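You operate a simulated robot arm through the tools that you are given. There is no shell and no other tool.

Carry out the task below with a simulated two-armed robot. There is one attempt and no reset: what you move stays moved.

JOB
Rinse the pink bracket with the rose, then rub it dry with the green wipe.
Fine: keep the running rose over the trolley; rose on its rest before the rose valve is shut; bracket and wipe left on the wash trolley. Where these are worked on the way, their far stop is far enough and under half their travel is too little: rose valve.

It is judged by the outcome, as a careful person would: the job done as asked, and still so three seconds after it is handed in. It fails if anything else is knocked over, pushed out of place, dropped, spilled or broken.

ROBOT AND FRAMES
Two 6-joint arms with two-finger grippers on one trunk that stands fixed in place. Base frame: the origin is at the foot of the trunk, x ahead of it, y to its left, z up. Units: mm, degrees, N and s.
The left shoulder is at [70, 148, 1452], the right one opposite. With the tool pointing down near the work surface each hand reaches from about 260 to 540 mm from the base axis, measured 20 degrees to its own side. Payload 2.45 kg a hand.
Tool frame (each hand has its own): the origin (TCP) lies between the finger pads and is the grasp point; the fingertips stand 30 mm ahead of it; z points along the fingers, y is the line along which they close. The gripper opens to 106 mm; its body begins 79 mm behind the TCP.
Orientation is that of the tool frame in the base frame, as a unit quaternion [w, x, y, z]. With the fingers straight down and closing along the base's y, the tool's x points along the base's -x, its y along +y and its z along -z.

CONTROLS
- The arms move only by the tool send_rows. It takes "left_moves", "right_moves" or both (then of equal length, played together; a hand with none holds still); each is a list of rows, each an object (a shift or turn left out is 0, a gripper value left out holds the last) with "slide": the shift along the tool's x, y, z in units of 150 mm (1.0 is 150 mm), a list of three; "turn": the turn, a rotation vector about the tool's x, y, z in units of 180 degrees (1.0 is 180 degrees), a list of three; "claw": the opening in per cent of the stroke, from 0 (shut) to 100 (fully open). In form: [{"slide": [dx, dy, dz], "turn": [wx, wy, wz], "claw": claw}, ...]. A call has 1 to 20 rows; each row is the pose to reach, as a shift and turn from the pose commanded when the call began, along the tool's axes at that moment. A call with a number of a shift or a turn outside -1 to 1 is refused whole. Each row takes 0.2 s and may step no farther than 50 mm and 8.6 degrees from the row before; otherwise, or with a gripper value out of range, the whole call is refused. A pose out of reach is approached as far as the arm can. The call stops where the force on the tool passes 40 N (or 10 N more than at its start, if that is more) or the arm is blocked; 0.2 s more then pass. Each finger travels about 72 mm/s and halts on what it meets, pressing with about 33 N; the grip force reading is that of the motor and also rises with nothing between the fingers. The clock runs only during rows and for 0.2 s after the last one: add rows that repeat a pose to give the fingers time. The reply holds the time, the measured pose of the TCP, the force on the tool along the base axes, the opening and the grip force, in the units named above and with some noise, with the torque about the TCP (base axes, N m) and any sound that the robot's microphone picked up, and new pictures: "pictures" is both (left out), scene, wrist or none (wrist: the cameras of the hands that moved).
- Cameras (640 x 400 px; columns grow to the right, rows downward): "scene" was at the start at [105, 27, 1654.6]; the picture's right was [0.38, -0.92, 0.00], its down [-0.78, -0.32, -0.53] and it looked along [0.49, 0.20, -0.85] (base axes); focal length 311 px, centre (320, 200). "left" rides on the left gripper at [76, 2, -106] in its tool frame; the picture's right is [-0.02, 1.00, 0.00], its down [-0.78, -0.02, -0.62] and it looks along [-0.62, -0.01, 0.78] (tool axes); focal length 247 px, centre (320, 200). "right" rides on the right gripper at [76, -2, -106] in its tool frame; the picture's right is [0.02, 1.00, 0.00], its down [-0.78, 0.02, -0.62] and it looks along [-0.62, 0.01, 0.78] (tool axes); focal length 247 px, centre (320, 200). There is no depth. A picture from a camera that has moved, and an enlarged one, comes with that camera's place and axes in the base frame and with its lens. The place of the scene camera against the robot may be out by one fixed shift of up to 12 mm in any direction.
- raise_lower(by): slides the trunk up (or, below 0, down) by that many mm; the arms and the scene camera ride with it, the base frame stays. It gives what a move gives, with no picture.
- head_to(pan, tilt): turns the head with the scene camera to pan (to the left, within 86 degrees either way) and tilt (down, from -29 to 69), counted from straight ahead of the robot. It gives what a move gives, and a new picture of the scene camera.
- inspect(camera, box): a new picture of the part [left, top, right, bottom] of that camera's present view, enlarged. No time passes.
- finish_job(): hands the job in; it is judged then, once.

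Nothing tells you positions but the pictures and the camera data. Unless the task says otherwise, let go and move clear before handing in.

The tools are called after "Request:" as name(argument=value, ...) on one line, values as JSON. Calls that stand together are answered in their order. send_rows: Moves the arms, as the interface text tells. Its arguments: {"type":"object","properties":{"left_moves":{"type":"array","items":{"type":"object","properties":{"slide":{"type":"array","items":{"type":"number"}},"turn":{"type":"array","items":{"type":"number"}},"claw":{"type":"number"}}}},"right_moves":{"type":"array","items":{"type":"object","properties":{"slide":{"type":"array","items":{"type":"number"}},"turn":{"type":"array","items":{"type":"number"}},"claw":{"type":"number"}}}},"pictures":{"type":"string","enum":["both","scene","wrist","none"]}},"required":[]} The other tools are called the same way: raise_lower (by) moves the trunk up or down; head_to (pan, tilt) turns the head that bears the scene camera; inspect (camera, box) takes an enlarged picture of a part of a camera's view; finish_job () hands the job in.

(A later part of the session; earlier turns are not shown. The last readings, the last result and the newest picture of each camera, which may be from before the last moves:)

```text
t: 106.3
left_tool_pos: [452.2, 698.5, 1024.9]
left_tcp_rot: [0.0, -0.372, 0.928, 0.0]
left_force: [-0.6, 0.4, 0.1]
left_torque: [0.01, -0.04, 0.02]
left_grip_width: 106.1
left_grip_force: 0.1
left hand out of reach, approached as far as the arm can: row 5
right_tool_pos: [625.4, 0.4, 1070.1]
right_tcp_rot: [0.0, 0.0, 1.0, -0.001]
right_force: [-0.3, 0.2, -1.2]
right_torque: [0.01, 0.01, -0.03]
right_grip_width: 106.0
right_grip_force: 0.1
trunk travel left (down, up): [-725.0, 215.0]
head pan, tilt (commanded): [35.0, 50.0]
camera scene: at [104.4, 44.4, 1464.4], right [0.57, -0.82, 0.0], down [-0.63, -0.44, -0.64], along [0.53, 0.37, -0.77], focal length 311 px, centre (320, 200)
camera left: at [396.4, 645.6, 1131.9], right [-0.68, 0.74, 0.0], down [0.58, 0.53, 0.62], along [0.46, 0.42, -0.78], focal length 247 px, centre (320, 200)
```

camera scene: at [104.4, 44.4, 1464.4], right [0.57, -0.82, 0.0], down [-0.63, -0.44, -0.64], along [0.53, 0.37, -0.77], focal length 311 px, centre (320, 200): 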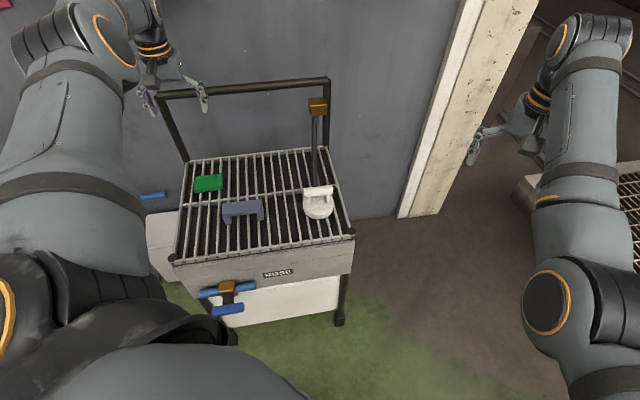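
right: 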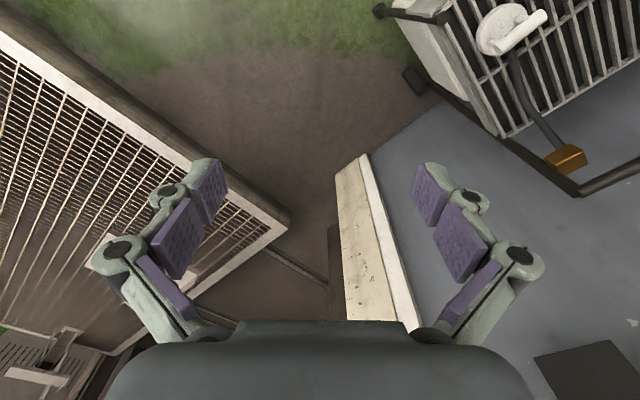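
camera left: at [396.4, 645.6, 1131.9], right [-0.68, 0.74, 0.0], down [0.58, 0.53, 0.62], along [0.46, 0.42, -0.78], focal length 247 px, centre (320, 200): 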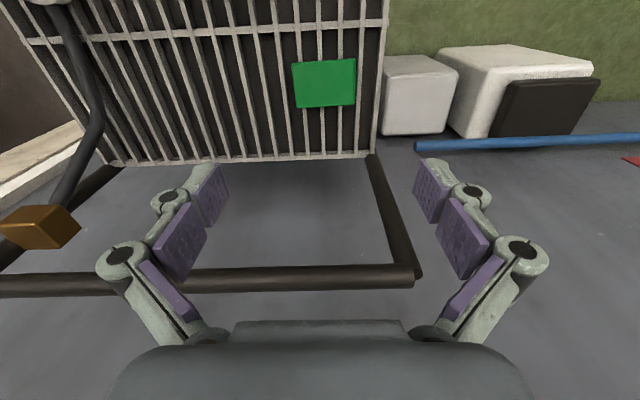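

The hand reaches within about 15 mm of the wipe's centre pointing straight down, so a small outward tilt of 8.5° will cover it. I tilt, move over the wipe, and lower the trunk.

Request:
send_rows(left_moves=[{"slide": [-0.048, 0.017, 0], "turn": [0, -0.0236, 0]}, {"slide": [-0.095, 0.033, 0], "turn": [0, -0.0472, 0]}], pictures="none")

Request:
raise_lower(by=-180)

Request:
inspect(camera="left", box=[0, 0, 640, 400])

```text
t: 106.9
left_tool_pos: [459.2, 712.0, 1024.6]
left_tcp_rot: [0.07, -0.372, 0.925, 0.028]
left_force: [-0.1, 0.1, -0.5]
left_torque: [-0.03, 0.0, 0.01]
left_grip_width: 105.8
left_grip_force: 0.0
right_tool_pos: [623.9, 1.7, 1071.4]
right_tcp_rot: [-0.002, 0.0, 1.0, 0.0]
right_force: [-0.4, -0.4, 0.7]
right_torque: [-0.02, -0.02, 0.0]
right_grip_width: 105.9
right_grip_force: 0.1
trunk travel left (down, up): [-725.0, 215.0]
head pan, tilt (commanded): [35.0, 50.0]
```

```text
t: 108.9
left_tool_pos: [458.3, 711.0, 843.9]
left_tcp_rot: [0.068, -0.373, 0.925, 0.028]
left_force: [0.7, -0.5, 0.2]
left_torque: [-0.01, 0.0, 0.02]
left_grip_width: 106.1
left_grip_force: 0.0
right_tool_pos: [623.3, 0.1, 890.7]
right_tcp_rot: [-0.001, 0.0, 1.0, -0.001]
right_force: [0.6, -0.2, 0.3]
right_torque: [0.02, 0.0, 0.0]
right_grip_width: 105.9
right_grip_force: 0.1
trunk travel left (down, up): [-545.0, 395.0]
head pan, tilt (commanded): [35.0, 50.0]
```

```text
1.00 times, centred on (320, 200) of left (not enlarged: the box is as wide or as high as the picture)
camera zoom: at [391.5, 648.7, 939.4], right [-0.68, 0.74, 0.0], down [0.5, 0.46, 0.73], along [0.54, 0.5, -0.68], focal length 247 px, centre (320, 200)
```

zoom: 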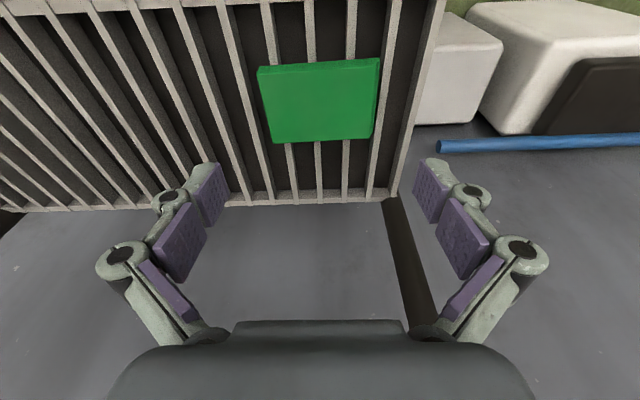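

The wipe is centred between the open fingers. Lowering the trunk another 50 mm, then checking before the last bit with the arm.

Request:
raise_lower(by=-50)

Request:
inspect(camera="left", box=[0, 0, 640, 400])

Request:
head_to(pan=45, tilt=45)

```text
t: 109.8
left_tool_pos: [459.1, 711.6, 794.5]
left_tcp_rot: [0.069, -0.373, 0.925, 0.029]
left_force: [-0.4, 0.6, -0.3]
left_torque: [-0.01, 0.01, 0.02]
left_grip_width: 106.1
left_grip_force: 0.1
right_tool_pos: [624.0, 0.2, 840.2]
right_tcp_rot: [0.0, 0.001, 1.0, 0.0]
right_force: [-0.2, 0.6, -0.2]
right_torque: [0.01, 0.0, 0.02]
right_grip_width: 105.8
right_grip_force: 0.0
trunk travel left (down, up): [-495.0, 445.0]
head pan, tilt (commanded): [35.0, 50.0]
```

```text
1.00 times, centred on (320, 200) of left (not enlarged: the box is as wide or as high as the picture)
camera zoom: at [391.5, 648.7, 889.5], right [-0.68, 0.74, 0.0], down [0.5, 0.46, 0.73], along [0.54, 0.5, -0.68], focal length 247 px, centre (320, 200)
```

zoom: 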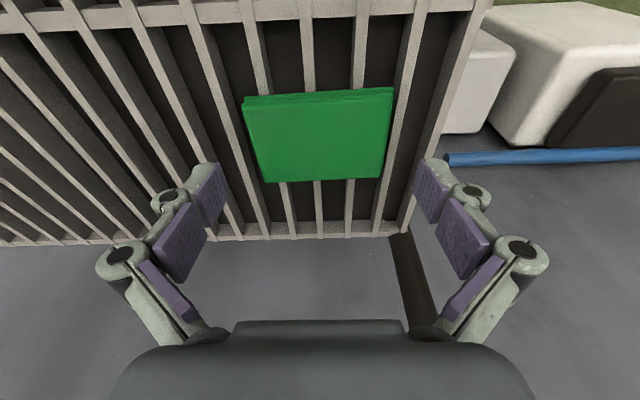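

```text
t: 110.5
left_tool_pos: [459.1, 712.9, 793.9]
left_tcp_rot: [0.069, -0.372, 0.925, 0.027]
left_force: [0.3, 0.1, -0.6]
left_torque: [-0.01, 0.01, -0.02]
left_grip_width: 106.3
left_grip_force: 0.1
right_tool_pos: [623.2, 0.4, 841.9]
right_tcp_rot: [0.0, 0.0, 1.0, 0.0]
right_force: [0.1, 0.0, 0.4]
right_torque: [-0.01, -0.04, 0.04]
right_grip_width: 106.1
right_grip_force: 0.1
trunk travel left (down, up): [-495.0, 445.0]
head pan, tilt (commanded): [45.0, 45.0]
camera scene: at [98.7, 57.9, 1241.3], right [0.71, -0.71, 0.0], down [-0.5, -0.5, -0.71], along [0.5, 0.5, -0.71], focal length 311 px, centre (320, 200)
```

scene: 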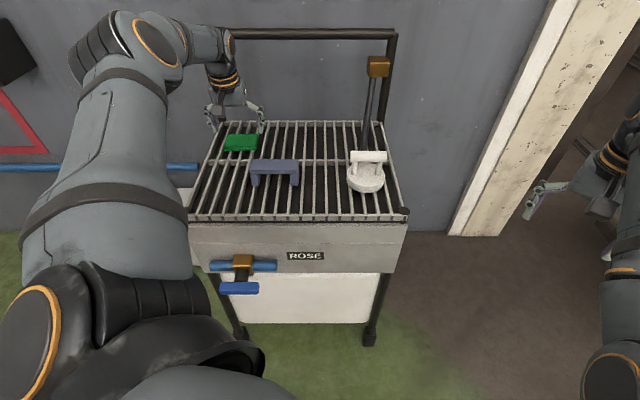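

Request:
inspect(camera="scene", box=[190, 60, 310, 160])

Request:
inspect(camera="left", box=[190, 60, 450, 240])

```text
4.00 times, centred on (250, 110) of scene
camera zoom: at [98.7, 57.9, 1241.3], right [0.71, -0.71, 0.0], down [-0.5, -0.5, -0.71], along [0.5, 0.5, -0.71], focal length 1245 px, centre (600, 560)
```

zoom: 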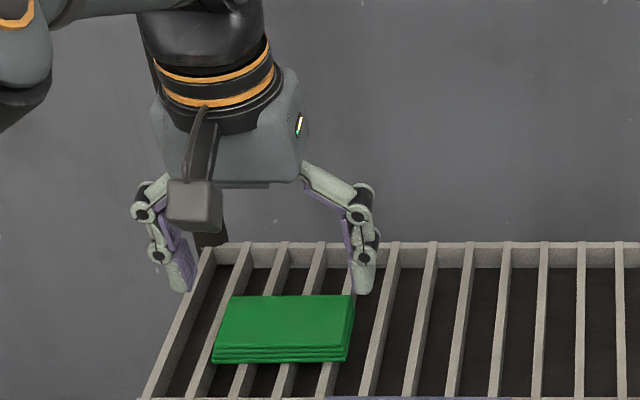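

```text
2.22 times, centred on (320, 150) of left
camera zoom: at [391.7, 648.8, 889.2], right [-0.68, 0.74, 0.0], down [0.5, 0.46, 0.73], along [0.54, 0.5, -0.68], focal length 549 px, centre (320, 311)
```

zoom: 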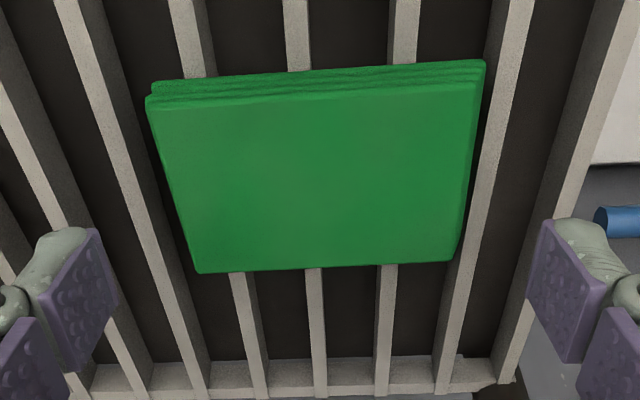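

Fingers are outside both ends of the wipe and above the grate. Final descent of 16 mm in small steps, watching for contact.

Request:
send_rows(left_moves=[{"slide": [0.011, 0, 0.026]}, {"slide": [0.022, 0, 0.053]}, {"slide": [0.033, 0, 0.079]}, {"slide": [0.043, 0, 0.105]}], pictures="both")

Request:
inspect(camera="scene", box=[190, 80, 290, 160])

Request:
inspect(camera="left", box=[180, 80, 460, 260])

```text
t: 111.5
left_tool_pos: [455.1, 708.2, 777.0]
left_tcp_rot: [0.069, -0.373, 0.925, 0.028]
left_force: [-0.2, 0.5, -0.5]
left_torque: [-0.02, -0.02, 0.0]
left_grip_width: 105.9
left_grip_force: 0.1
right_tool_pos: [624.2, 0.6, 840.0]
right_tcp_rot: [0.0, 0.0, 1.0, 0.001]
right_force: [-0.7, 0.8, 1.3]
right_torque: [-0.06, -0.03, -0.01]
right_grip_width: 105.9
right_grip_force: 0.0
trunk travel left (down, up): [-495.0, 445.0]
head pan, tilt (commanded): [45.0, 45.0]
camera scene: at [98.6, 58.0, 1241.4], right [0.71, -0.71, 0.0], down [-0.5, -0.5, -0.71], along [0.5, 0.5, -0.71], focal length 311 px, centre (320, 200)
camera left: at [388.7, 645.6, 872.6], right [-0.68, 0.74, 0.0], down [0.5, 0.46, 0.73], along [0.54, 0.5, -0.68], focal length 247 px, centre (320, 200)
```

scene: 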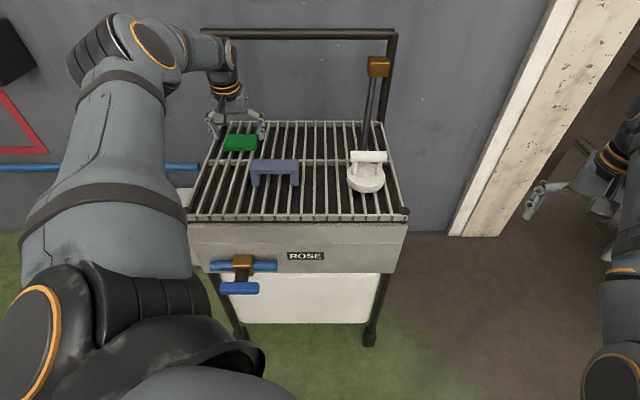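
left: 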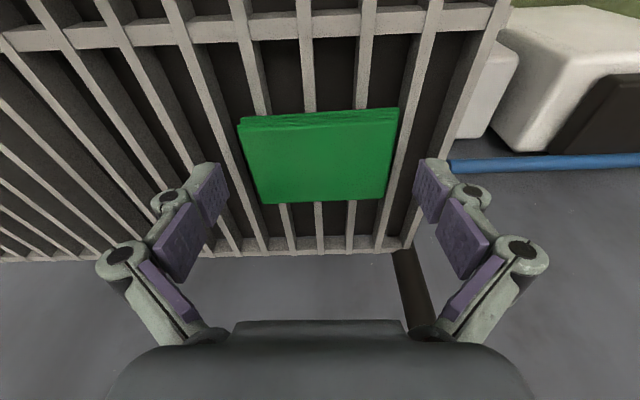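

```text
5.00 times, centred on (240, 120) of scene
camera zoom: at [98.6, 58.0, 1241.4], right [0.71, -0.71, 0.0], down [-0.5, -0.5, -0.71], along [0.5, 0.5, -0.71], focal length 1557 px, centre (720, 600)
```

zoom: 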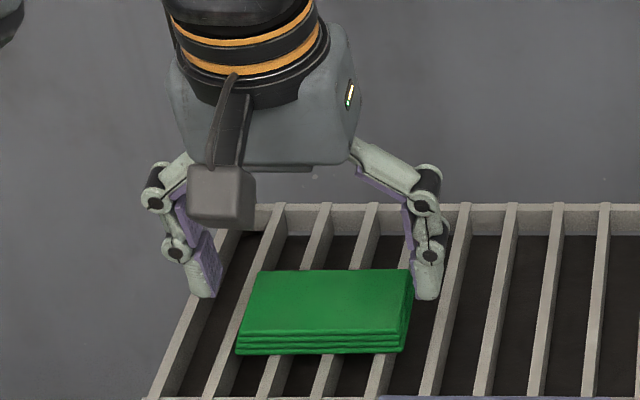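

```text
2.22 times, centred on (320, 170) of left
camera zoom: at [388.7, 645.6, 872.6], right [-0.68, 0.74, 0.0], down [0.5, 0.46, 0.73], along [0.54, 0.5, -0.68], focal length 549 px, centre (320, 267)
```

zoom: 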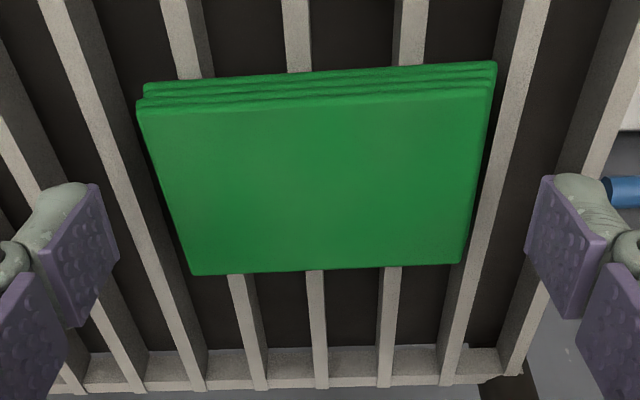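

When fully open the fingertips sit further back than when closed, so I need to go about 10 mm lower for a good hold on the thin wipe. Then I close.

Request:
send_rows(left_moves=[{"slide": [-0.005, 0, 0.035]}, {"slide": [-0.01, 0, 0.069]}, {"slide": [-0.01, 0, 0.069]}], pictures="none")

Request:
send_rows(left_moves=[{"claw": 85}, {"claw": 80}, {"claw": 75}, {"claw": 70}, {"claw": 60}, {"claw": 60}], pictures="both")

Request:
inspect(camera="scene", box=[190, 80, 290, 160])

```text
t: 112.3
left_tool_pos: [457.9, 710.9, 767.0]
left_tcp_rot: [0.069, -0.373, 0.925, 0.028]
left_force: [0.8, 0.4, -0.1]
left_torque: [0.02, 0.01, -0.04]
left_grip_width: 105.9
left_grip_force: 0.0
right_tool_pos: [624.2, -0.7, 841.4]
right_tcp_rot: [0.0, 0.0, 1.0, 0.0]
right_force: [0.3, -0.4, -0.1]
right_torque: [0.01, 0.01, 0.01]
right_grip_width: 106.0
right_grip_force: 0.1
trunk travel left (down, up): [-495.0, 445.0]
head pan, tilt (commanded): [45.0, 45.0]
```

```text
t: 113.8
left_tool_pos: [458.4, 711.2, 768.7]
left_tcp_rot: [0.069, -0.373, 0.925, 0.027]
left_force: [0.5, 1.5, 2.9]
left_torque: [0.02, -0.03, 0.05]
left_grip_width: 89.1
left_grip_force: 33.0
right_tool_pos: [623.3, -1.1, 841.2]
right_tcp_rot: [0.001, 0.0, 1.0, 0.0]
right_force: [0.8, 0.6, 0.2]
right_torque: [0.01, -0.02, -0.02]
right_grip_width: 106.0
right_grip_force: 0.2
trunk travel left (down, up): [-495.0, 445.0]
head pan, tilt (commanded): [45.0, 45.0]
camera scene: at [98.2, 57.5, 1241.4], right [0.71, -0.71, 0.0], down [-0.5, -0.5, -0.71], along [0.5, 0.5, -0.71], focal length 311 px, centre (320, 200)
camera left: at [390.9, 647.3, 863.1], right [-0.68, 0.74, 0.0], down [0.5, 0.46, 0.73], along [0.54, 0.5, -0.68], focal length 247 px, centre (320, 200)
```

scene: 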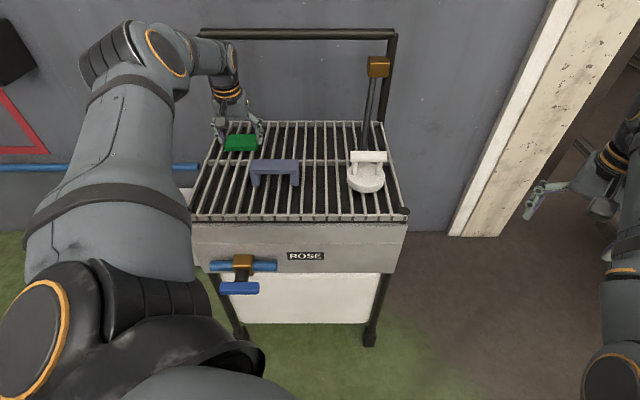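
left: 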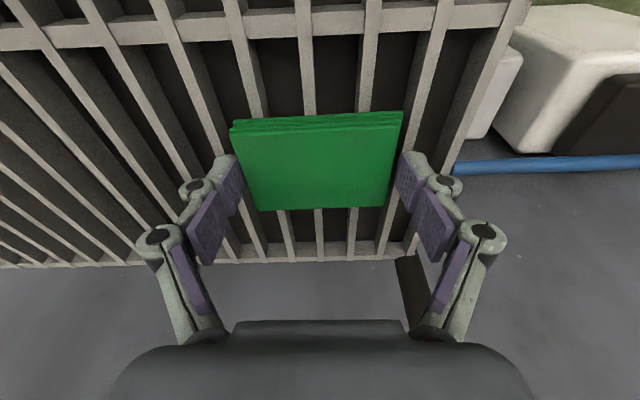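

```text
5.00 times, centred on (240, 120) of scene
camera zoom: at [98.2, 57.5, 1241.4], right [0.71, -0.71, 0.0], down [-0.5, -0.5, -0.71], along [0.5, 0.5, -0.71], focal length 1557 px, centre (720, 600)
```

zoom: 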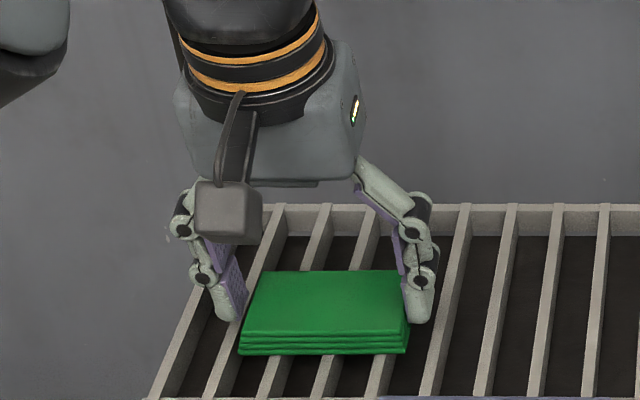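

Grip holds at 89 mm with 33 N. A slow small lift to confirm the wipe comes up.

Request:
send_rows(left_moves=[{"slide": [-0.003, 0, -0.02], "claw": 55}, {"slide": [-0.006, 0, -0.04], "claw": 50}, {"slide": [-0.015, 0, -0.1], "claw": 50}, {"slide": [-0.025, 0, -0.165], "claw": 50}], pictures="both")

Request:
inspect(camera="scene", box=[190, 80, 290, 160])

```text
t: 114.8
left_tool_pos: [458.0, 711.4, 792.7]
left_tcp_rot: [0.068, -0.371, 0.926, 0.027]
left_force: [0.0, -0.1, -0.2]
left_torque: [-0.02, 0.01, -0.01]
left_grip_width: 89.3
left_grip_force: 32.9
right_tool_pos: [624.7, 0.8, 839.8]
right_tcp_rot: [0.0, 0.0, 1.0, 0.0]
right_force: [0.6, -0.1, -0.9]
right_torque: [0.03, 0.01, -0.01]
right_grip_width: 106.2
right_grip_force: 0.1
trunk travel left (down, up): [-495.0, 445.0]
head pan, tilt (commanded): [45.0, 45.0]
camera scene: at [98.5, 57.7, 1241.4], right [0.71, -0.71, 0.0], down [-0.5, -0.5, -0.71], along [0.5, 0.5, -0.71], focal length 311 px, centre (320, 200)
camera left: at [390.8, 647.9, 887.6], right [-0.68, 0.74, 0.0], down [0.5, 0.46, 0.73], along [0.54, 0.5, -0.68], focal length 247 px, centre (320, 200)
```

scene: 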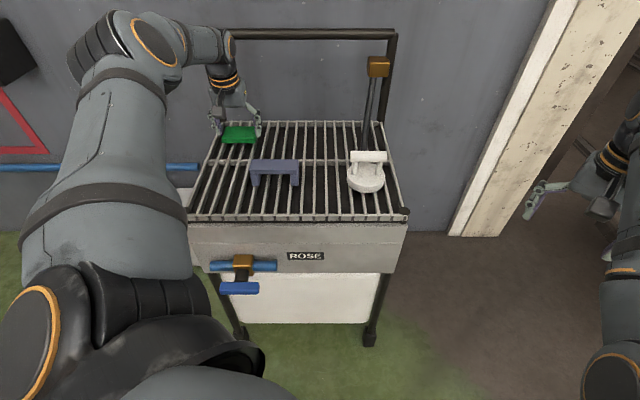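
left: 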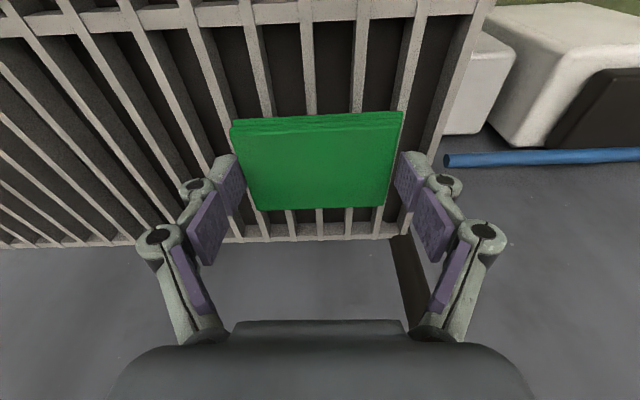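

```text
5.00 times, centred on (240, 120) of scene
camera zoom: at [98.5, 57.7, 1241.4], right [0.71, -0.71, 0.0], down [-0.5, -0.5, -0.71], along [0.5, 0.5, -0.71], focal length 1557 px, centre (720, 600)
```

zoom: 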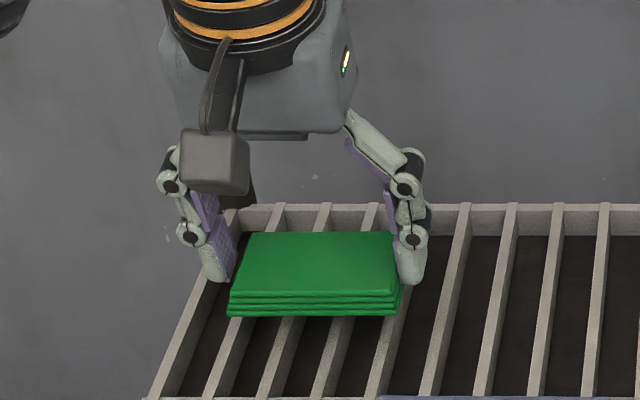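

The wipe is held firmly with its underside below the fingertips. I raise the trunk to carry it clear, then bring it over the bracket in slow steps.

Request:
raise_lower(by=250)

Request:
send_rows(left_moves=[{"slide": [0.05, -0.033, 0.05], "claw": 50}, {"slide": [0.13, -0.086, 0.13], "claw": 50}, {"slide": [0.22, -0.146, 0.22], "claw": 50}, {"slide": [0.31, -0.205, 0.31], "claw": 50}, {"slide": [0.4, -0.265, 0.4], "claw": 50}, {"slide": [0.49, -0.325, 0.49], "claw": 50}, {"slide": [0.566, -0.375, 0.566], "claw": 50}], pictures="none")

Request:
send_rows(left_moves=[{"slide": [0.05, -0.033, 0.05], "claw": 50}, {"slide": [0.13, -0.086, 0.13], "claw": 50}, {"slide": [0.22, -0.146, 0.22], "claw": 50}, {"slide": [0.31, -0.205, 0.31], "claw": 50}, {"slide": [0.4, -0.265, 0.4], "claw": 50}, {"slide": [0.49, -0.325, 0.49], "claw": 50}, {"slide": [0.566, -0.375, 0.566], "claw": 50}], pictures="both")

```text
t: 117.3
left_tool_pos: [458.6, 711.3, 1043.1]
left_tcp_rot: [0.068, -0.372, 0.925, 0.027]
left_force: [-0.8, -0.3, 0.6]
left_torque: [0.0, 0.0, 0.0]
left_grip_width: 89.4
left_grip_force: 33.1
right_tool_pos: [625.1, 0.1, 1091.8]
right_tcp_rot: [0.0, 0.0, 1.0, -0.001]
right_force: [-0.8, 0.1, 0.6]
right_torque: [0.02, 0.03, 0.0]
right_grip_width: 106.0
right_grip_force: 0.0
trunk travel left (down, up): [-745.0, 195.0]
head pan, tilt (commanded): [45.0, 45.0]
```

```text
t: 118.9
left_tool_pos: [444.3, 621.8, 946.0]
left_tcp_rot: [0.069, -0.373, 0.925, 0.027]
left_force: [-0.1, -0.8, -0.2]
left_torque: [-0.01, 0.01, -0.01]
left_grip_width: 88.9
left_grip_force: 33.1
right_tool_pos: [624.3, 0.6, 1091.0]
right_tcp_rot: [0.0, 0.0, 1.0, 0.0]
right_force: [-0.4, 0.1, 0.0]
right_torque: [0.03, 0.01, 0.0]
right_grip_width: 105.9
right_grip_force: 0.1
trunk travel left (down, up): [-745.0, 195.0]
head pan, tilt (commanded): [45.0, 45.0]
```

```text
t: 120.5
left_tool_pos: [432.5, 530.5, 849.0]
left_tcp_rot: [0.069, -0.373, 0.925, 0.027]
left_force: [0.4, 0.3, 0.0]
left_torque: [-0.03, 0.03, -0.02]
left_grip_width: 88.9
left_grip_force: 33.3
right_tool_pos: [624.3, -0.2, 1090.7]
right_tcp_rot: [0.0, 0.0, 1.0, 0.0]
right_force: [0.1, -0.4, -0.4]
right_torque: [0.0, -0.03, 0.02]
right_grip_width: 106.1
right_grip_force: 0.0
trunk travel left (down, up): [-745.0, 195.0]
head pan, tilt (commanded): [45.0, 45.0]
camera scene: at [99.1, 57.6, 1491.4], right [0.71, -0.71, 0.0], down [-0.5, -0.5, -0.71], along [0.5, 0.5, -0.71], focal length 311 px, centre (320, 200)
camera left: at [366.1, 467.0, 944.4], right [-0.68, 0.74, 0.0], down [0.5, 0.46, 0.73], along [0.54, 0.5, -0.68], focal length 247 px, centre (320, 200)
```

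scene: 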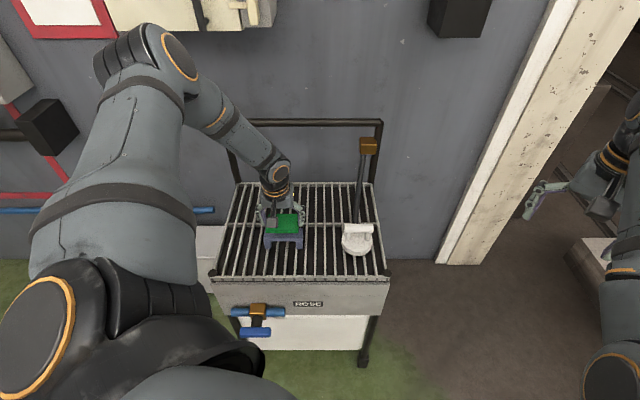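
left: 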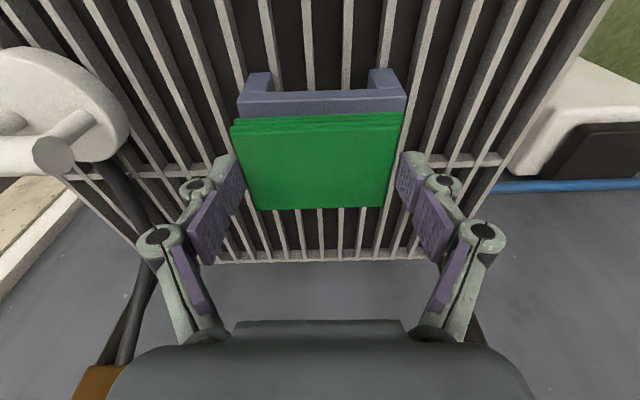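

The wipe is above the bracket and aligned. Lowering in small steps to find contact.

Request:
send_rows(left_moves=[{"slide": [0.008, 0, 0.055], "claw": 50}, {"slide": [0.016, 0, 0.11], "claw": 50}, {"slide": [0.0246, 0, 0.165], "claw": 50}], pictures="none")

Request:
send_rows(left_moves=[{"slide": [0.004, 0, 0.0264], "claw": 50}, {"slide": [0.004, 0, 0.0264], "claw": 50}], pictures="wrist")

Request:
inspect(camera="scene", box=[240, 170, 340, 260])

```text
t: 121.3
left_tool_pos: [431.5, 530.3, 826.4]
left_tcp_rot: [0.069, -0.373, 0.925, 0.027]
left_force: [-0.1, 1.6, -0.7]
left_torque: [-0.02, 0.02, -0.01]
left_grip_width: 89.1
left_grip_force: 33.1
right_tool_pos: [624.5, -0.2, 1091.0]
right_tcp_rot: [0.0, 0.0, 1.0, 0.0]
right_force: [-0.3, 1.8, 0.1]
right_torque: [-0.02, -0.01, -0.02]
right_grip_width: 105.8
right_grip_force: 0.0
trunk travel left (down, up): [-745.0, 195.0]
head pan, tilt (commanded): [45.0, 45.0]
```

```text
t: 121.9
left_tool_pos: [430.1, 529.3, 824.7]
left_tcp_rot: [0.068, -0.373, 0.925, 0.028]
left_force: [-0.4, 0.8, 0.0]
left_torque: [0.01, -0.03, -0.02]
left_grip_width: 88.7
left_grip_force: 32.7
left hand out of reach, approached as far as the arm can: row 1, 2
right_tool_pos: [624.5, 0.2, 1091.0]
right_tcp_rot: [0.0, 0.0, 1.0, 0.0]
right_force: [-0.5, -0.4, 0.5]
right_torque: [0.01, 0.06, 0.01]
right_grip_width: 106.2
right_grip_force: 0.1
trunk travel left (down, up): [-745.0, 195.0]
head pan, tilt (commanded): [45.0, 45.0]
camera left: at [362.7, 467.0, 920.7], right [-0.68, 0.74, 0.0], down [0.5, 0.46, 0.73], along [0.54, 0.5, -0.68], focal length 247 px, centre (320, 200)
```

left: 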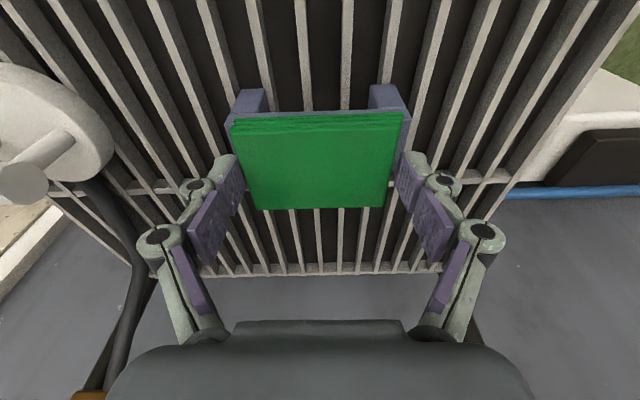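

```text
4.44 times, centred on (290, 215) of scene
camera zoom: at [98.6, 58.0, 1491.4], right [0.71, -0.71, 0.0], down [-0.5, -0.5, -0.71], along [0.5, 0.5, -0.71], focal length 1384 px, centre (453, 133)
```

zoom: 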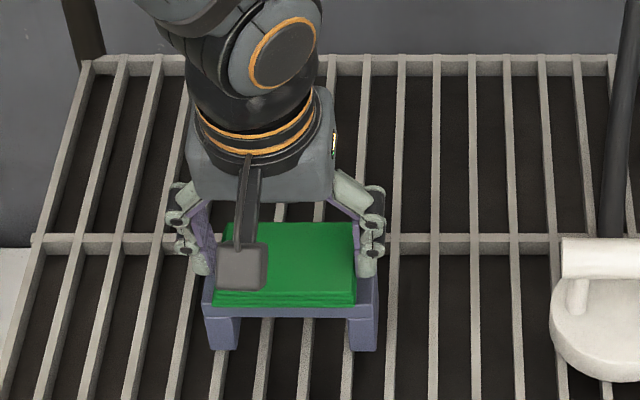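

The arm meets a joint limit there, so I'll lift the hand 70 mm and lower the trunk by the same amount to get a better posture.

Request:
send_rows(left_moves=[{"slide": [-0.012, 0.005, -0.08], "claw": 50}, {"slide": [-0.03, 0.01, -0.2], "claw": 50}, {"slide": [-0.05, 0.01, -0.33], "claw": 50}, {"slide": [-0.069, 0.01, -0.46], "claw": 50}], pictures="none")

Request:
raise_lower(by=-70)

```text
t: 122.9
left_tool_pos: [428.9, 532.2, 896.2]
left_tcp_rot: [0.068, -0.373, 0.925, 0.027]
left_force: [-0.6, 0.1, -0.3]
left_torque: [0.01, -0.01, 0.02]
left_grip_width: 88.9
left_grip_force: 32.9
right_tool_pos: [624.0, -0.5, 1091.1]
right_tcp_rot: [0.0, 0.0, 1.0, 0.001]
right_force: [1.6, -0.4, 0.5]
right_torque: [0.01, -0.02, 0.01]
right_grip_width: 105.9
right_grip_force: 0.0
trunk travel left (down, up): [-745.0, 195.0]
head pan, tilt (commanded): [45.0, 45.0]
```

```text
t: 124.0
left_tool_pos: [428.6, 531.6, 826.5]
left_tcp_rot: [0.069, -0.372, 0.925, 0.029]
left_force: [-1.0, -0.3, -0.1]
left_torque: [0.01, -0.03, -0.01]
left_grip_width: 89.0
left_grip_force: 33.0
right_tool_pos: [624.8, -1.0, 1021.1]
right_tcp_rot: [0.0, 0.0, 1.0, 0.001]
right_force: [-0.3, -0.9, 0.1]
right_torque: [-0.03, 0.0, 0.0]
right_grip_width: 106.2
right_grip_force: 0.0
trunk travel left (down, up): [-675.0, 265.0]
head pan, tilt (commanded): [45.0, 45.0]
```

Request:
send_rows(left_moves=[{"slide": [-0.01, -0.02, 0.02], "claw": 50}, {"slide": [-0.01, -0.02, 0.04], "claw": 50}], pictures="none")

Request:
send_rows(left_moves=[{"slide": [0.003, 0, 0.0165], "claw": 50}, {"slide": [0.003, 0, 0.0165], "claw": 50}], pictures="none")

```text
t: 124.6
left_tool_pos: [432.2, 530.9, 819.7]
left_tcp_rot: [0.068, -0.373, 0.925, 0.028]
left_force: [0.7, 0.2, -0.4]
left_torque: [0.0, 0.01, 0.01]
left_grip_width: 88.9
left_grip_force: 33.5
right_tool_pos: [623.8, 0.5, 1020.7]
right_tcp_rot: [0.0, 0.0, 1.0, -0.001]
right_force: [-0.1, -0.3, 0.5]
right_torque: [-0.02, -0.02, -0.01]
right_grip_width: 106.0
right_grip_force: 0.0
trunk travel left (down, up): [-675.0, 265.0]
head pan, tilt (commanded): [45.0, 45.0]
```

```text
t: 125.2
left_tool_pos: [432.0, 530.3, 818.1]
left_tcp_rot: [0.07, -0.373, 0.925, 0.028]
left_force: [0.4, 2.4, 7.0]
left_torque: [-0.17, -0.17, 0.02]
left_grip_width: 89.1
left_grip_force: 33.4
right_tool_pos: [623.9, -0.6, 1020.9]
right_tcp_rot: [0.0, 0.0, 1.0, -0.001]
right_force: [0.1, 0.7, -0.8]
right_torque: [0.05, 0.0, -0.02]
right_grip_width: 106.0
right_grip_force: 0.1
trunk travel left (down, up): [-675.0, 265.0]
head pan, tilt (commanded): [45.0, 45.0]
```

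Contact at z≈818 with about 7 N of pressure. Now gentle rubbing strokes along the bracket.

Request:
send_rows(left_moves=[{"slide": [0, 0.05, 0], "claw": 50}, {"slide": [0, 0.1, 0], "claw": 50}, {"slide": [0, 0.15, 0], "claw": 50}, {"slide": [0, 0.1, 0], "claw": 50}, {"slide": [0, 0.05, 0], "claw": 50}, {"slide": [0, 0, 0], "claw": 50}, {"slide": [0, -0.05, 0], "claw": 50}, {"slide": [0, -0.1, 0], "claw": 50}, {"slide": [0, -0.15, 0], "claw": 50}, {"slide": [0, -0.1, 0], "claw": 50}, {"slide": [0, -0.05, 0], "claw": 50}, {"slide": [0, 0, 0], "claw": 50}], pictures="both")

Request:
inspect(camera="scene", box=[240, 170, 340, 260])

Request:
inspect(camera="left", box=[200, 60, 440, 240])

```text
t: 127.8
left_tool_pos: [432.9, 530.5, 818.2]
left_tcp_rot: [0.069, -0.371, 0.926, 0.028]
left_force: [0.6, -1.9, 6.0]
left_torque: [-0.22, -0.16, 0.0]
left_grip_width: 88.7
left_grip_force: 32.2
right_tool_pos: [623.8, 0.2, 1020.4]
right_tcp_rot: [0.0, 0.0, 1.0, 0.0]
right_force: [-0.9, 0.3, -0.2]
right_torque: [0.03, 0.01, 0.01]
right_grip_width: 105.9
right_grip_force: 0.1
trunk travel left (down, up): [-675.0, 265.0]
head pan, tilt (commanded): [45.0, 45.0]
camera scene: at [98.1, 56.9, 1421.5], right [0.71, -0.71, 0.0], down [-0.5, -0.5, -0.71], along [0.5, 0.5, -0.71], focal length 311 px, centre (320, 200)
camera left: at [365.2, 467.3, 913.1], right [-0.68, 0.74, 0.0], down [0.5, 0.46, 0.73], along [0.54, 0.5, -0.68], focal length 247 px, centre (320, 200)
```

scene: 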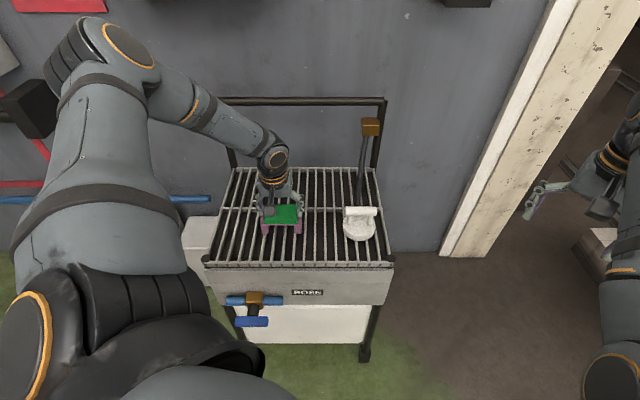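
left: 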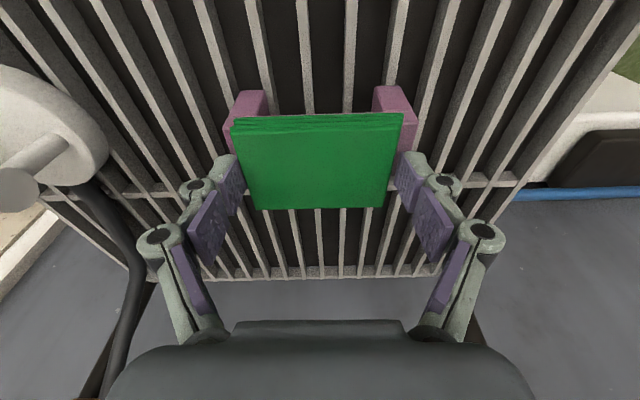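

```text
4.44 times, centred on (290, 215) of scene
camera zoom: at [98.1, 56.9, 1421.5], right [0.71, -0.71, 0.0], down [-0.5, -0.5, -0.71], along [0.5, 0.5, -0.71], focal length 1384 px, centre (453, 133)
```

zoom: 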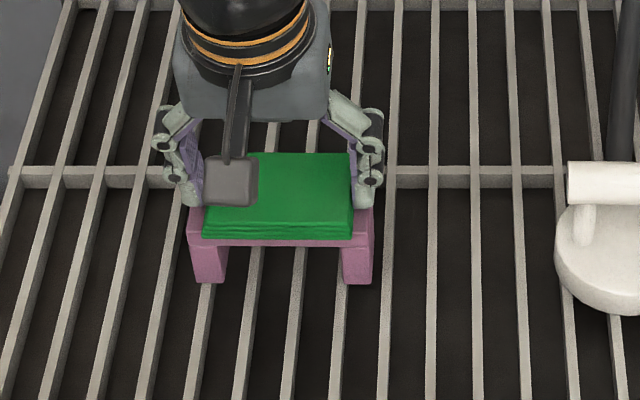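

```text
2.22 times, centred on (320, 150) of left
camera zoom: at [365.2, 467.3, 913.1], right [-0.68, 0.74, 0.0], down [0.5, 0.46, 0.73], along [0.54, 0.5, -0.68], focal length 549 px, centre (320, 311)
```

zoom: 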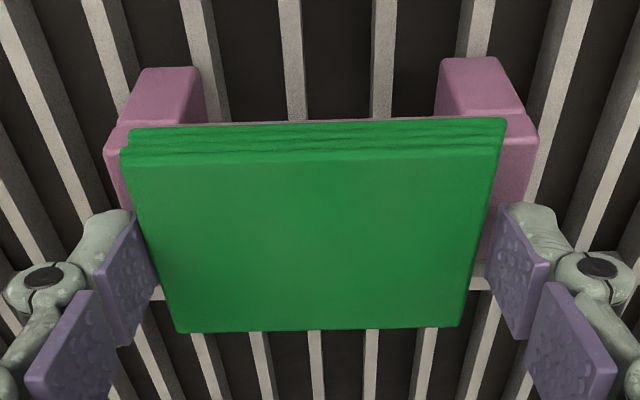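

The bracket's colour is turning back from wet blue to pink as I rub, so it is drying. More strokes, along and slightly across.

Request:
send_rows(left_moves=[{"slide": [0, 0.05, 0], "claw": 50}, {"slide": [0, 0.1, 0], "claw": 50}, {"slide": [0, 0.15, 0], "claw": 50}, {"slide": [0, 0.1, 0], "claw": 50}, {"slide": [0, 0.05, 0], "claw": 50}, {"slide": [0, 0, 0], "claw": 50}, {"slide": [0, -0.05, 0], "claw": 50}, {"slide": [0, -0.1, 0], "claw": 50}, {"slide": [0, -0.15, 0], "claw": 50}, {"slide": [0, -0.1, 0], "claw": 50}, {"slide": [0, -0.05, 0], "claw": 50}, {"slide": [0, 0, 0], "claw": 50}, {"slide": [0, 0.05, 0], "claw": 50}, {"slide": [0, 0.1, 0], "claw": 50}, {"slide": [0, 0.15, 0], "claw": 50}, {"slide": [0, 0.1, 0], "claw": 50}, {"slide": [0, 0.05, 0], "claw": 50}, {"slide": [0, 0, 0], "claw": 50}], pictures="wrist")

Request:
send_rows(left_moves=[{"slide": [0, -0.05, 0], "claw": 50}, {"slide": [0, -0.1, 0], "claw": 50}, {"slide": [0, -0.15, 0], "claw": 50}, {"slide": [0, -0.1, 0], "claw": 50}, {"slide": [0, -0.05, 0], "claw": 50}, {"slide": [0, 0, 0], "claw": 50}, {"slide": [0, 0.05, 0], "claw": 50}, {"slide": [0, 0.1, 0], "claw": 50}, {"slide": [0, 0.15, 0], "claw": 50}, {"slide": [0, 0.1, 0], "claw": 50}, {"slide": [0, 0.05, 0], "claw": 50}, {"slide": [0, 0, 0], "claw": 50}, {"slide": [0, -0.05, 0], "claw": 50}, {"slide": [0, -0.1, 0], "claw": 50}, {"slide": [0, -0.15, 0], "claw": 50}, {"slide": [0, -0.1, 0], "claw": 50}, {"slide": [0, -0.05, 0], "claw": 50}, {"slide": [0, 0, 0], "claw": 50}], pictures="both")

Request:
inspect(camera="scene", box=[240, 170, 340, 260])

```text
t: 131.6
left_tool_pos: [432.5, 530.8, 817.9]
left_tcp_rot: [0.069, -0.372, 0.925, 0.028]
left_force: [-1.6, 1.6, 6.0]
left_torque: [0.06, -0.01, 0.03]
left_grip_width: 88.9
left_grip_force: 32.9
right_tool_pos: [622.5, -0.2, 1021.3]
right_tcp_rot: [-0.001, 0.0, 1.0, -0.001]
right_force: [-1.0, -0.5, 0.4]
right_torque: [0.02, -0.01, 0.01]
right_grip_width: 106.1
right_grip_force: 0.0
trunk travel left (down, up): [-675.0, 265.0]
head pan, tilt (commanded): [45.0, 45.0]
camera left: at [365.0, 467.7, 912.9], right [-0.68, 0.73, 0.0], down [0.5, 0.46, 0.73], along [0.54, 0.5, -0.68], focal length 247 px, centre (320, 200)
```

left: 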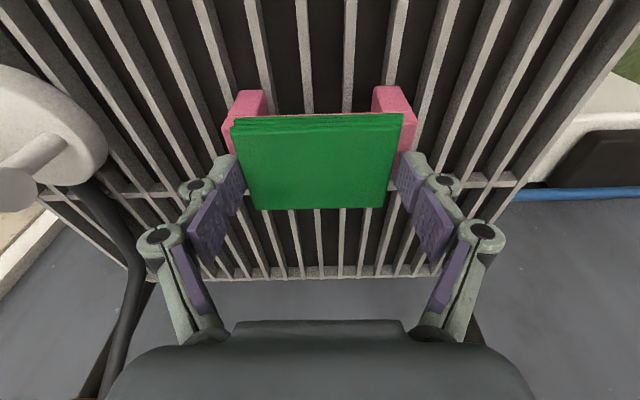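

```text
t: 135.4
left_tool_pos: [433.0, 530.7, 818.0]
left_tcp_rot: [0.069, -0.373, 0.925, 0.028]
left_force: [1.4, -1.2, 4.5]
left_torque: [-0.03, -0.05, 0.03]
left_grip_width: 88.8
left_grip_force: 33.3
right_tool_pos: [624.9, -0.7, 1021.0]
right_tcp_rot: [0.0, -0.001, 1.0, 0.0]
right_force: [0.4, 0.0, -0.9]
right_torque: [0.03, 0.01, 0.0]
right_grip_width: 105.9
right_grip_force: 0.0
trunk travel left (down, up): [-675.0, 265.0]
head pan, tilt (commanded): [45.0, 45.0]
camera scene: at [98.2, 57.1, 1421.4], right [0.71, -0.71, 0.0], down [-0.5, -0.5, -0.71], along [0.5, 0.5, -0.71], focal length 311 px, centre (320, 200)
camera left: at [365.7, 467.3, 912.8], right [-0.68, 0.74, 0.0], down [0.5, 0.46, 0.73], along [0.54, 0.5, -0.68], focal length 247 px, centre (320, 200)
```

scene: 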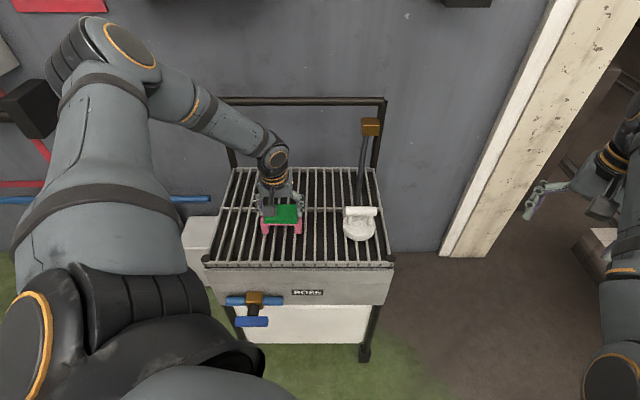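
left: 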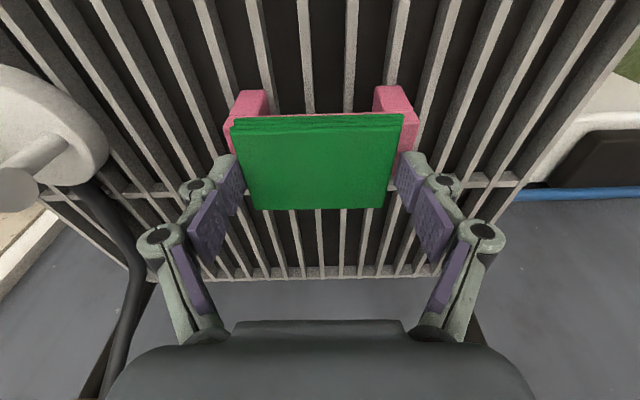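

```text
4.44 times, centred on (290, 215) of scene
camera zoom: at [98.2, 57.1, 1421.4], right [0.71, -0.71, 0.0], down [-0.5, -0.5, -0.71], along [0.5, 0.5, -0.71], focal length 1384 px, centre (453, 133)
```

zoom: 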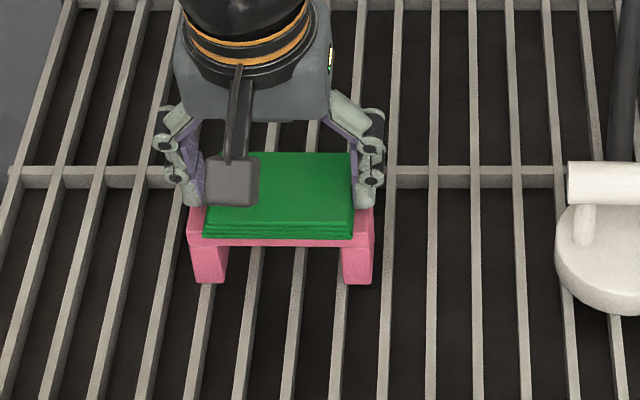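

The bracket is back to full pink and hasn't shifted. One more pass with cross strokes for good measure, then lift off.

Request:
send_rows(left_moves=[{"slide": [-0.033, 0.05, 0.005], "claw": 50}, {"slide": [-0.066, 0.1, 0.01], "claw": 50}, {"slide": [-0.033, 0.15, 0.005], "claw": 50}, {"slide": [0, 0.15, 0], "claw": 50}, {"slide": [0.033, 0.1, -0.005], "claw": 50}, {"slide": [0.066, 0.05, -0.01], "claw": 50}, {"slide": [0.066, 0, -0.01], "claw": 50}, {"slide": [0.033, -0.05, -0.005], "claw": 50}, {"slide": [0, -0.1, 0], "claw": 50}, {"slide": [-0.033, -0.15, 0.005], "claw": 50}, {"slide": [-0.066, -0.15, 0.01], "claw": 50}, {"slide": [-0.066, -0.1, 0.01], "claw": 50}, {"slide": [-0.033, -0.05, 0.005], "claw": 50}, {"slide": [0, 0, 0], "claw": 50}], pictures="none")

Request:
send_rows(left_moves=[{"slide": [-0.006, 0, -0.04], "claw": 50}, {"slide": [-0.015, 0, -0.1], "claw": 50}, {"slide": [-0.03, 0, -0.2], "claw": 50}, {"slide": [-0.05, 0, -0.33], "claw": 50}], pictures="both")

Request:
inspect(camera="scene", box=[240, 160, 340, 260])

```text
t: 138.4
left_tool_pos: [432.1, 532.2, 818.8]
left_tcp_rot: [0.069, -0.372, 0.925, 0.028]
left_force: [0.7, -1.7, 3.5]
left_torque: [-0.01, -0.06, 0.02]
left_grip_width: 88.3
left_grip_force: 33.2
right_tool_pos: [623.4, -0.1, 1020.7]
right_tcp_rot: [0.001, -0.001, 1.0, -0.001]
right_force: [-0.3, 0.5, 1.1]
right_torque: [-0.02, -0.02, 0.03]
right_grip_width: 106.2
right_grip_force: 0.0
trunk travel left (down, up): [-675.0, 265.0]
head pan, tilt (commanded): [45.0, 45.0]
```

```text
t: 139.4
left_tool_pos: [432.1, 530.4, 869.2]
left_tcp_rot: [0.069, -0.371, 0.926, 0.027]
left_force: [0.2, 0.8, -0.4]
left_torque: [0.0, 0.02, 0.0]
left_grip_width: 88.8
left_grip_force: 32.5
right_tool_pos: [622.2, 0.7, 1021.6]
right_tcp_rot: [0.0, 0.0, 1.0, -0.001]
right_force: [-0.4, 0.1, 0.5]
right_torque: [0.01, -0.01, 0.0]
right_grip_width: 106.0
right_grip_force: 0.0
trunk travel left (down, up): [-675.0, 265.0]
head pan, tilt (commanded): [45.0, 45.0]
camera scene: at [97.6, 58.1, 1421.4], right [0.71, -0.71, 0.0], down [-0.5, -0.5, -0.71], along [0.5, 0.5, -0.71], focal length 311 px, centre (320, 200)
camera left: at [364.8, 467.9, 963.0], right [-0.68, 0.74, 0.0], down [0.5, 0.46, 0.73], along [0.54, 0.5, -0.68], focal length 247 px, centre (320, 200)
```

scene: 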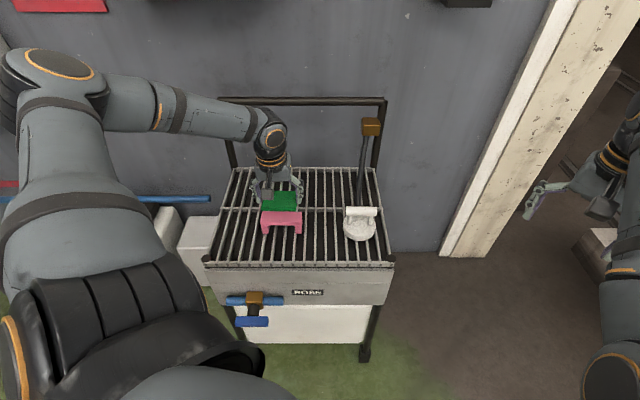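
left: 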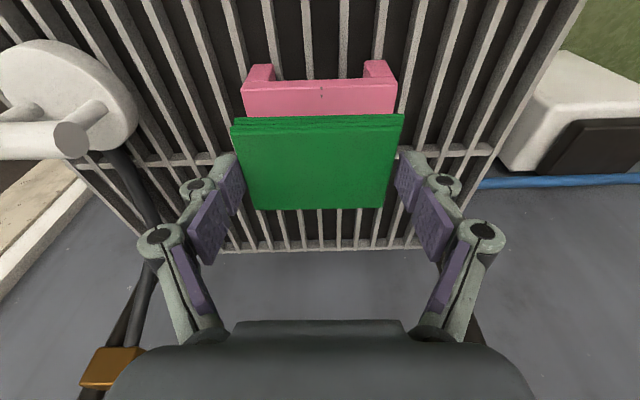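

```text
4.00 times, centred on (290, 210) of scene
camera zoom: at [97.6, 58.1, 1421.4], right [0.71, -0.71, 0.0], down [-0.5, -0.5, -0.71], along [0.5, 0.5, -0.71], focal length 1245 px, centre (440, 160)
```

zoom: 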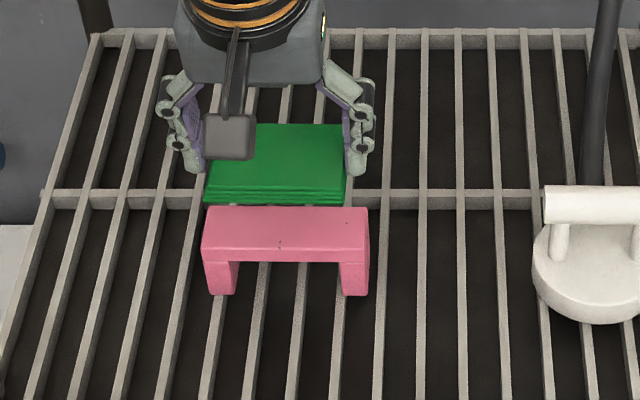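

The bracket is clean and dry. Now I take the wipe back to its spot on the grate by the reverse route.

Request:
send_rows(left_moves=[{"slide": [-0.05, 0.036, -0.026], "claw": 50}, {"slide": [-0.14, 0.1, -0.072], "claw": 50}, {"slide": [-0.24, 0.171, -0.124], "claw": 50}, {"slide": [-0.34, 0.242, -0.176], "claw": 50}, {"slide": [-0.44, 0.314, -0.228], "claw": 50}, {"slide": [-0.526, 0.375, -0.272], "claw": 50}], pictures="none")

Request:
send_rows(left_moves=[{"slide": [-0.05, 0.036, -0.026], "claw": 50}, {"slide": [-0.14, 0.1, -0.072], "claw": 50}, {"slide": [-0.24, 0.171, -0.124], "claw": 50}, {"slide": [-0.34, 0.242, -0.176], "claw": 50}, {"slide": [-0.44, 0.314, -0.228], "claw": 50}, {"slide": [-0.526, 0.375, -0.272], "claw": 50}], pictures="scene")

```text
t: 140.8
left_tool_pos: [446.5, 622.2, 919.0]
left_tcp_rot: [0.069, -0.373, 0.925, 0.028]
left_force: [0.1, -0.6, 0.8]
left_torque: [-0.02, -0.01, 0.02]
left_grip_width: 88.8
left_grip_force: 33.0
right_tool_pos: [624.3, 0.8, 1020.8]
right_tcp_rot: [0.0, 0.0, 1.0, 0.001]
right_force: [-0.1, 0.4, -0.1]
right_torque: [-0.01, 0.02, 0.0]
right_grip_width: 105.9
right_grip_force: 0.1
trunk travel left (down, up): [-675.0, 265.0]
head pan, tilt (commanded): [45.0, 45.0]
```

```text
t: 142.2
left_tool_pos: [459.8, 712.0, 972.2]
left_tcp_rot: [0.068, -0.372, 0.925, 0.028]
left_force: [0.7, 0.9, 0.5]
left_torque: [0.03, 0.0, 0.02]
left_grip_width: 88.6
left_grip_force: 33.0
right_tool_pos: [623.5, 1.0, 1019.3]
right_tcp_rot: [0.0, 0.0, 1.0, 0.0]
right_force: [0.3, -0.2, -0.2]
right_torque: [0.04, 0.0, -0.01]
right_grip_width: 106.0
right_grip_force: 0.0
trunk travel left (down, up): [-675.0, 265.0]
head pan, tilt (commanded): [45.0, 45.0]
camera scene: at [99.1, 58.1, 1421.3], right [0.71, -0.71, 0.0], down [-0.5, -0.5, -0.71], along [0.5, 0.5, -0.71], focal length 311 px, centre (320, 200)
```

scene: 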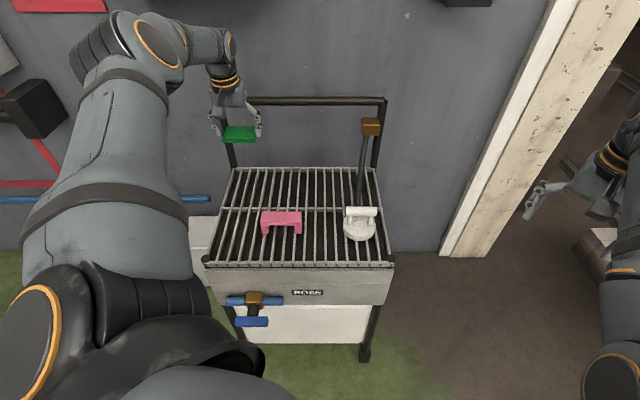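

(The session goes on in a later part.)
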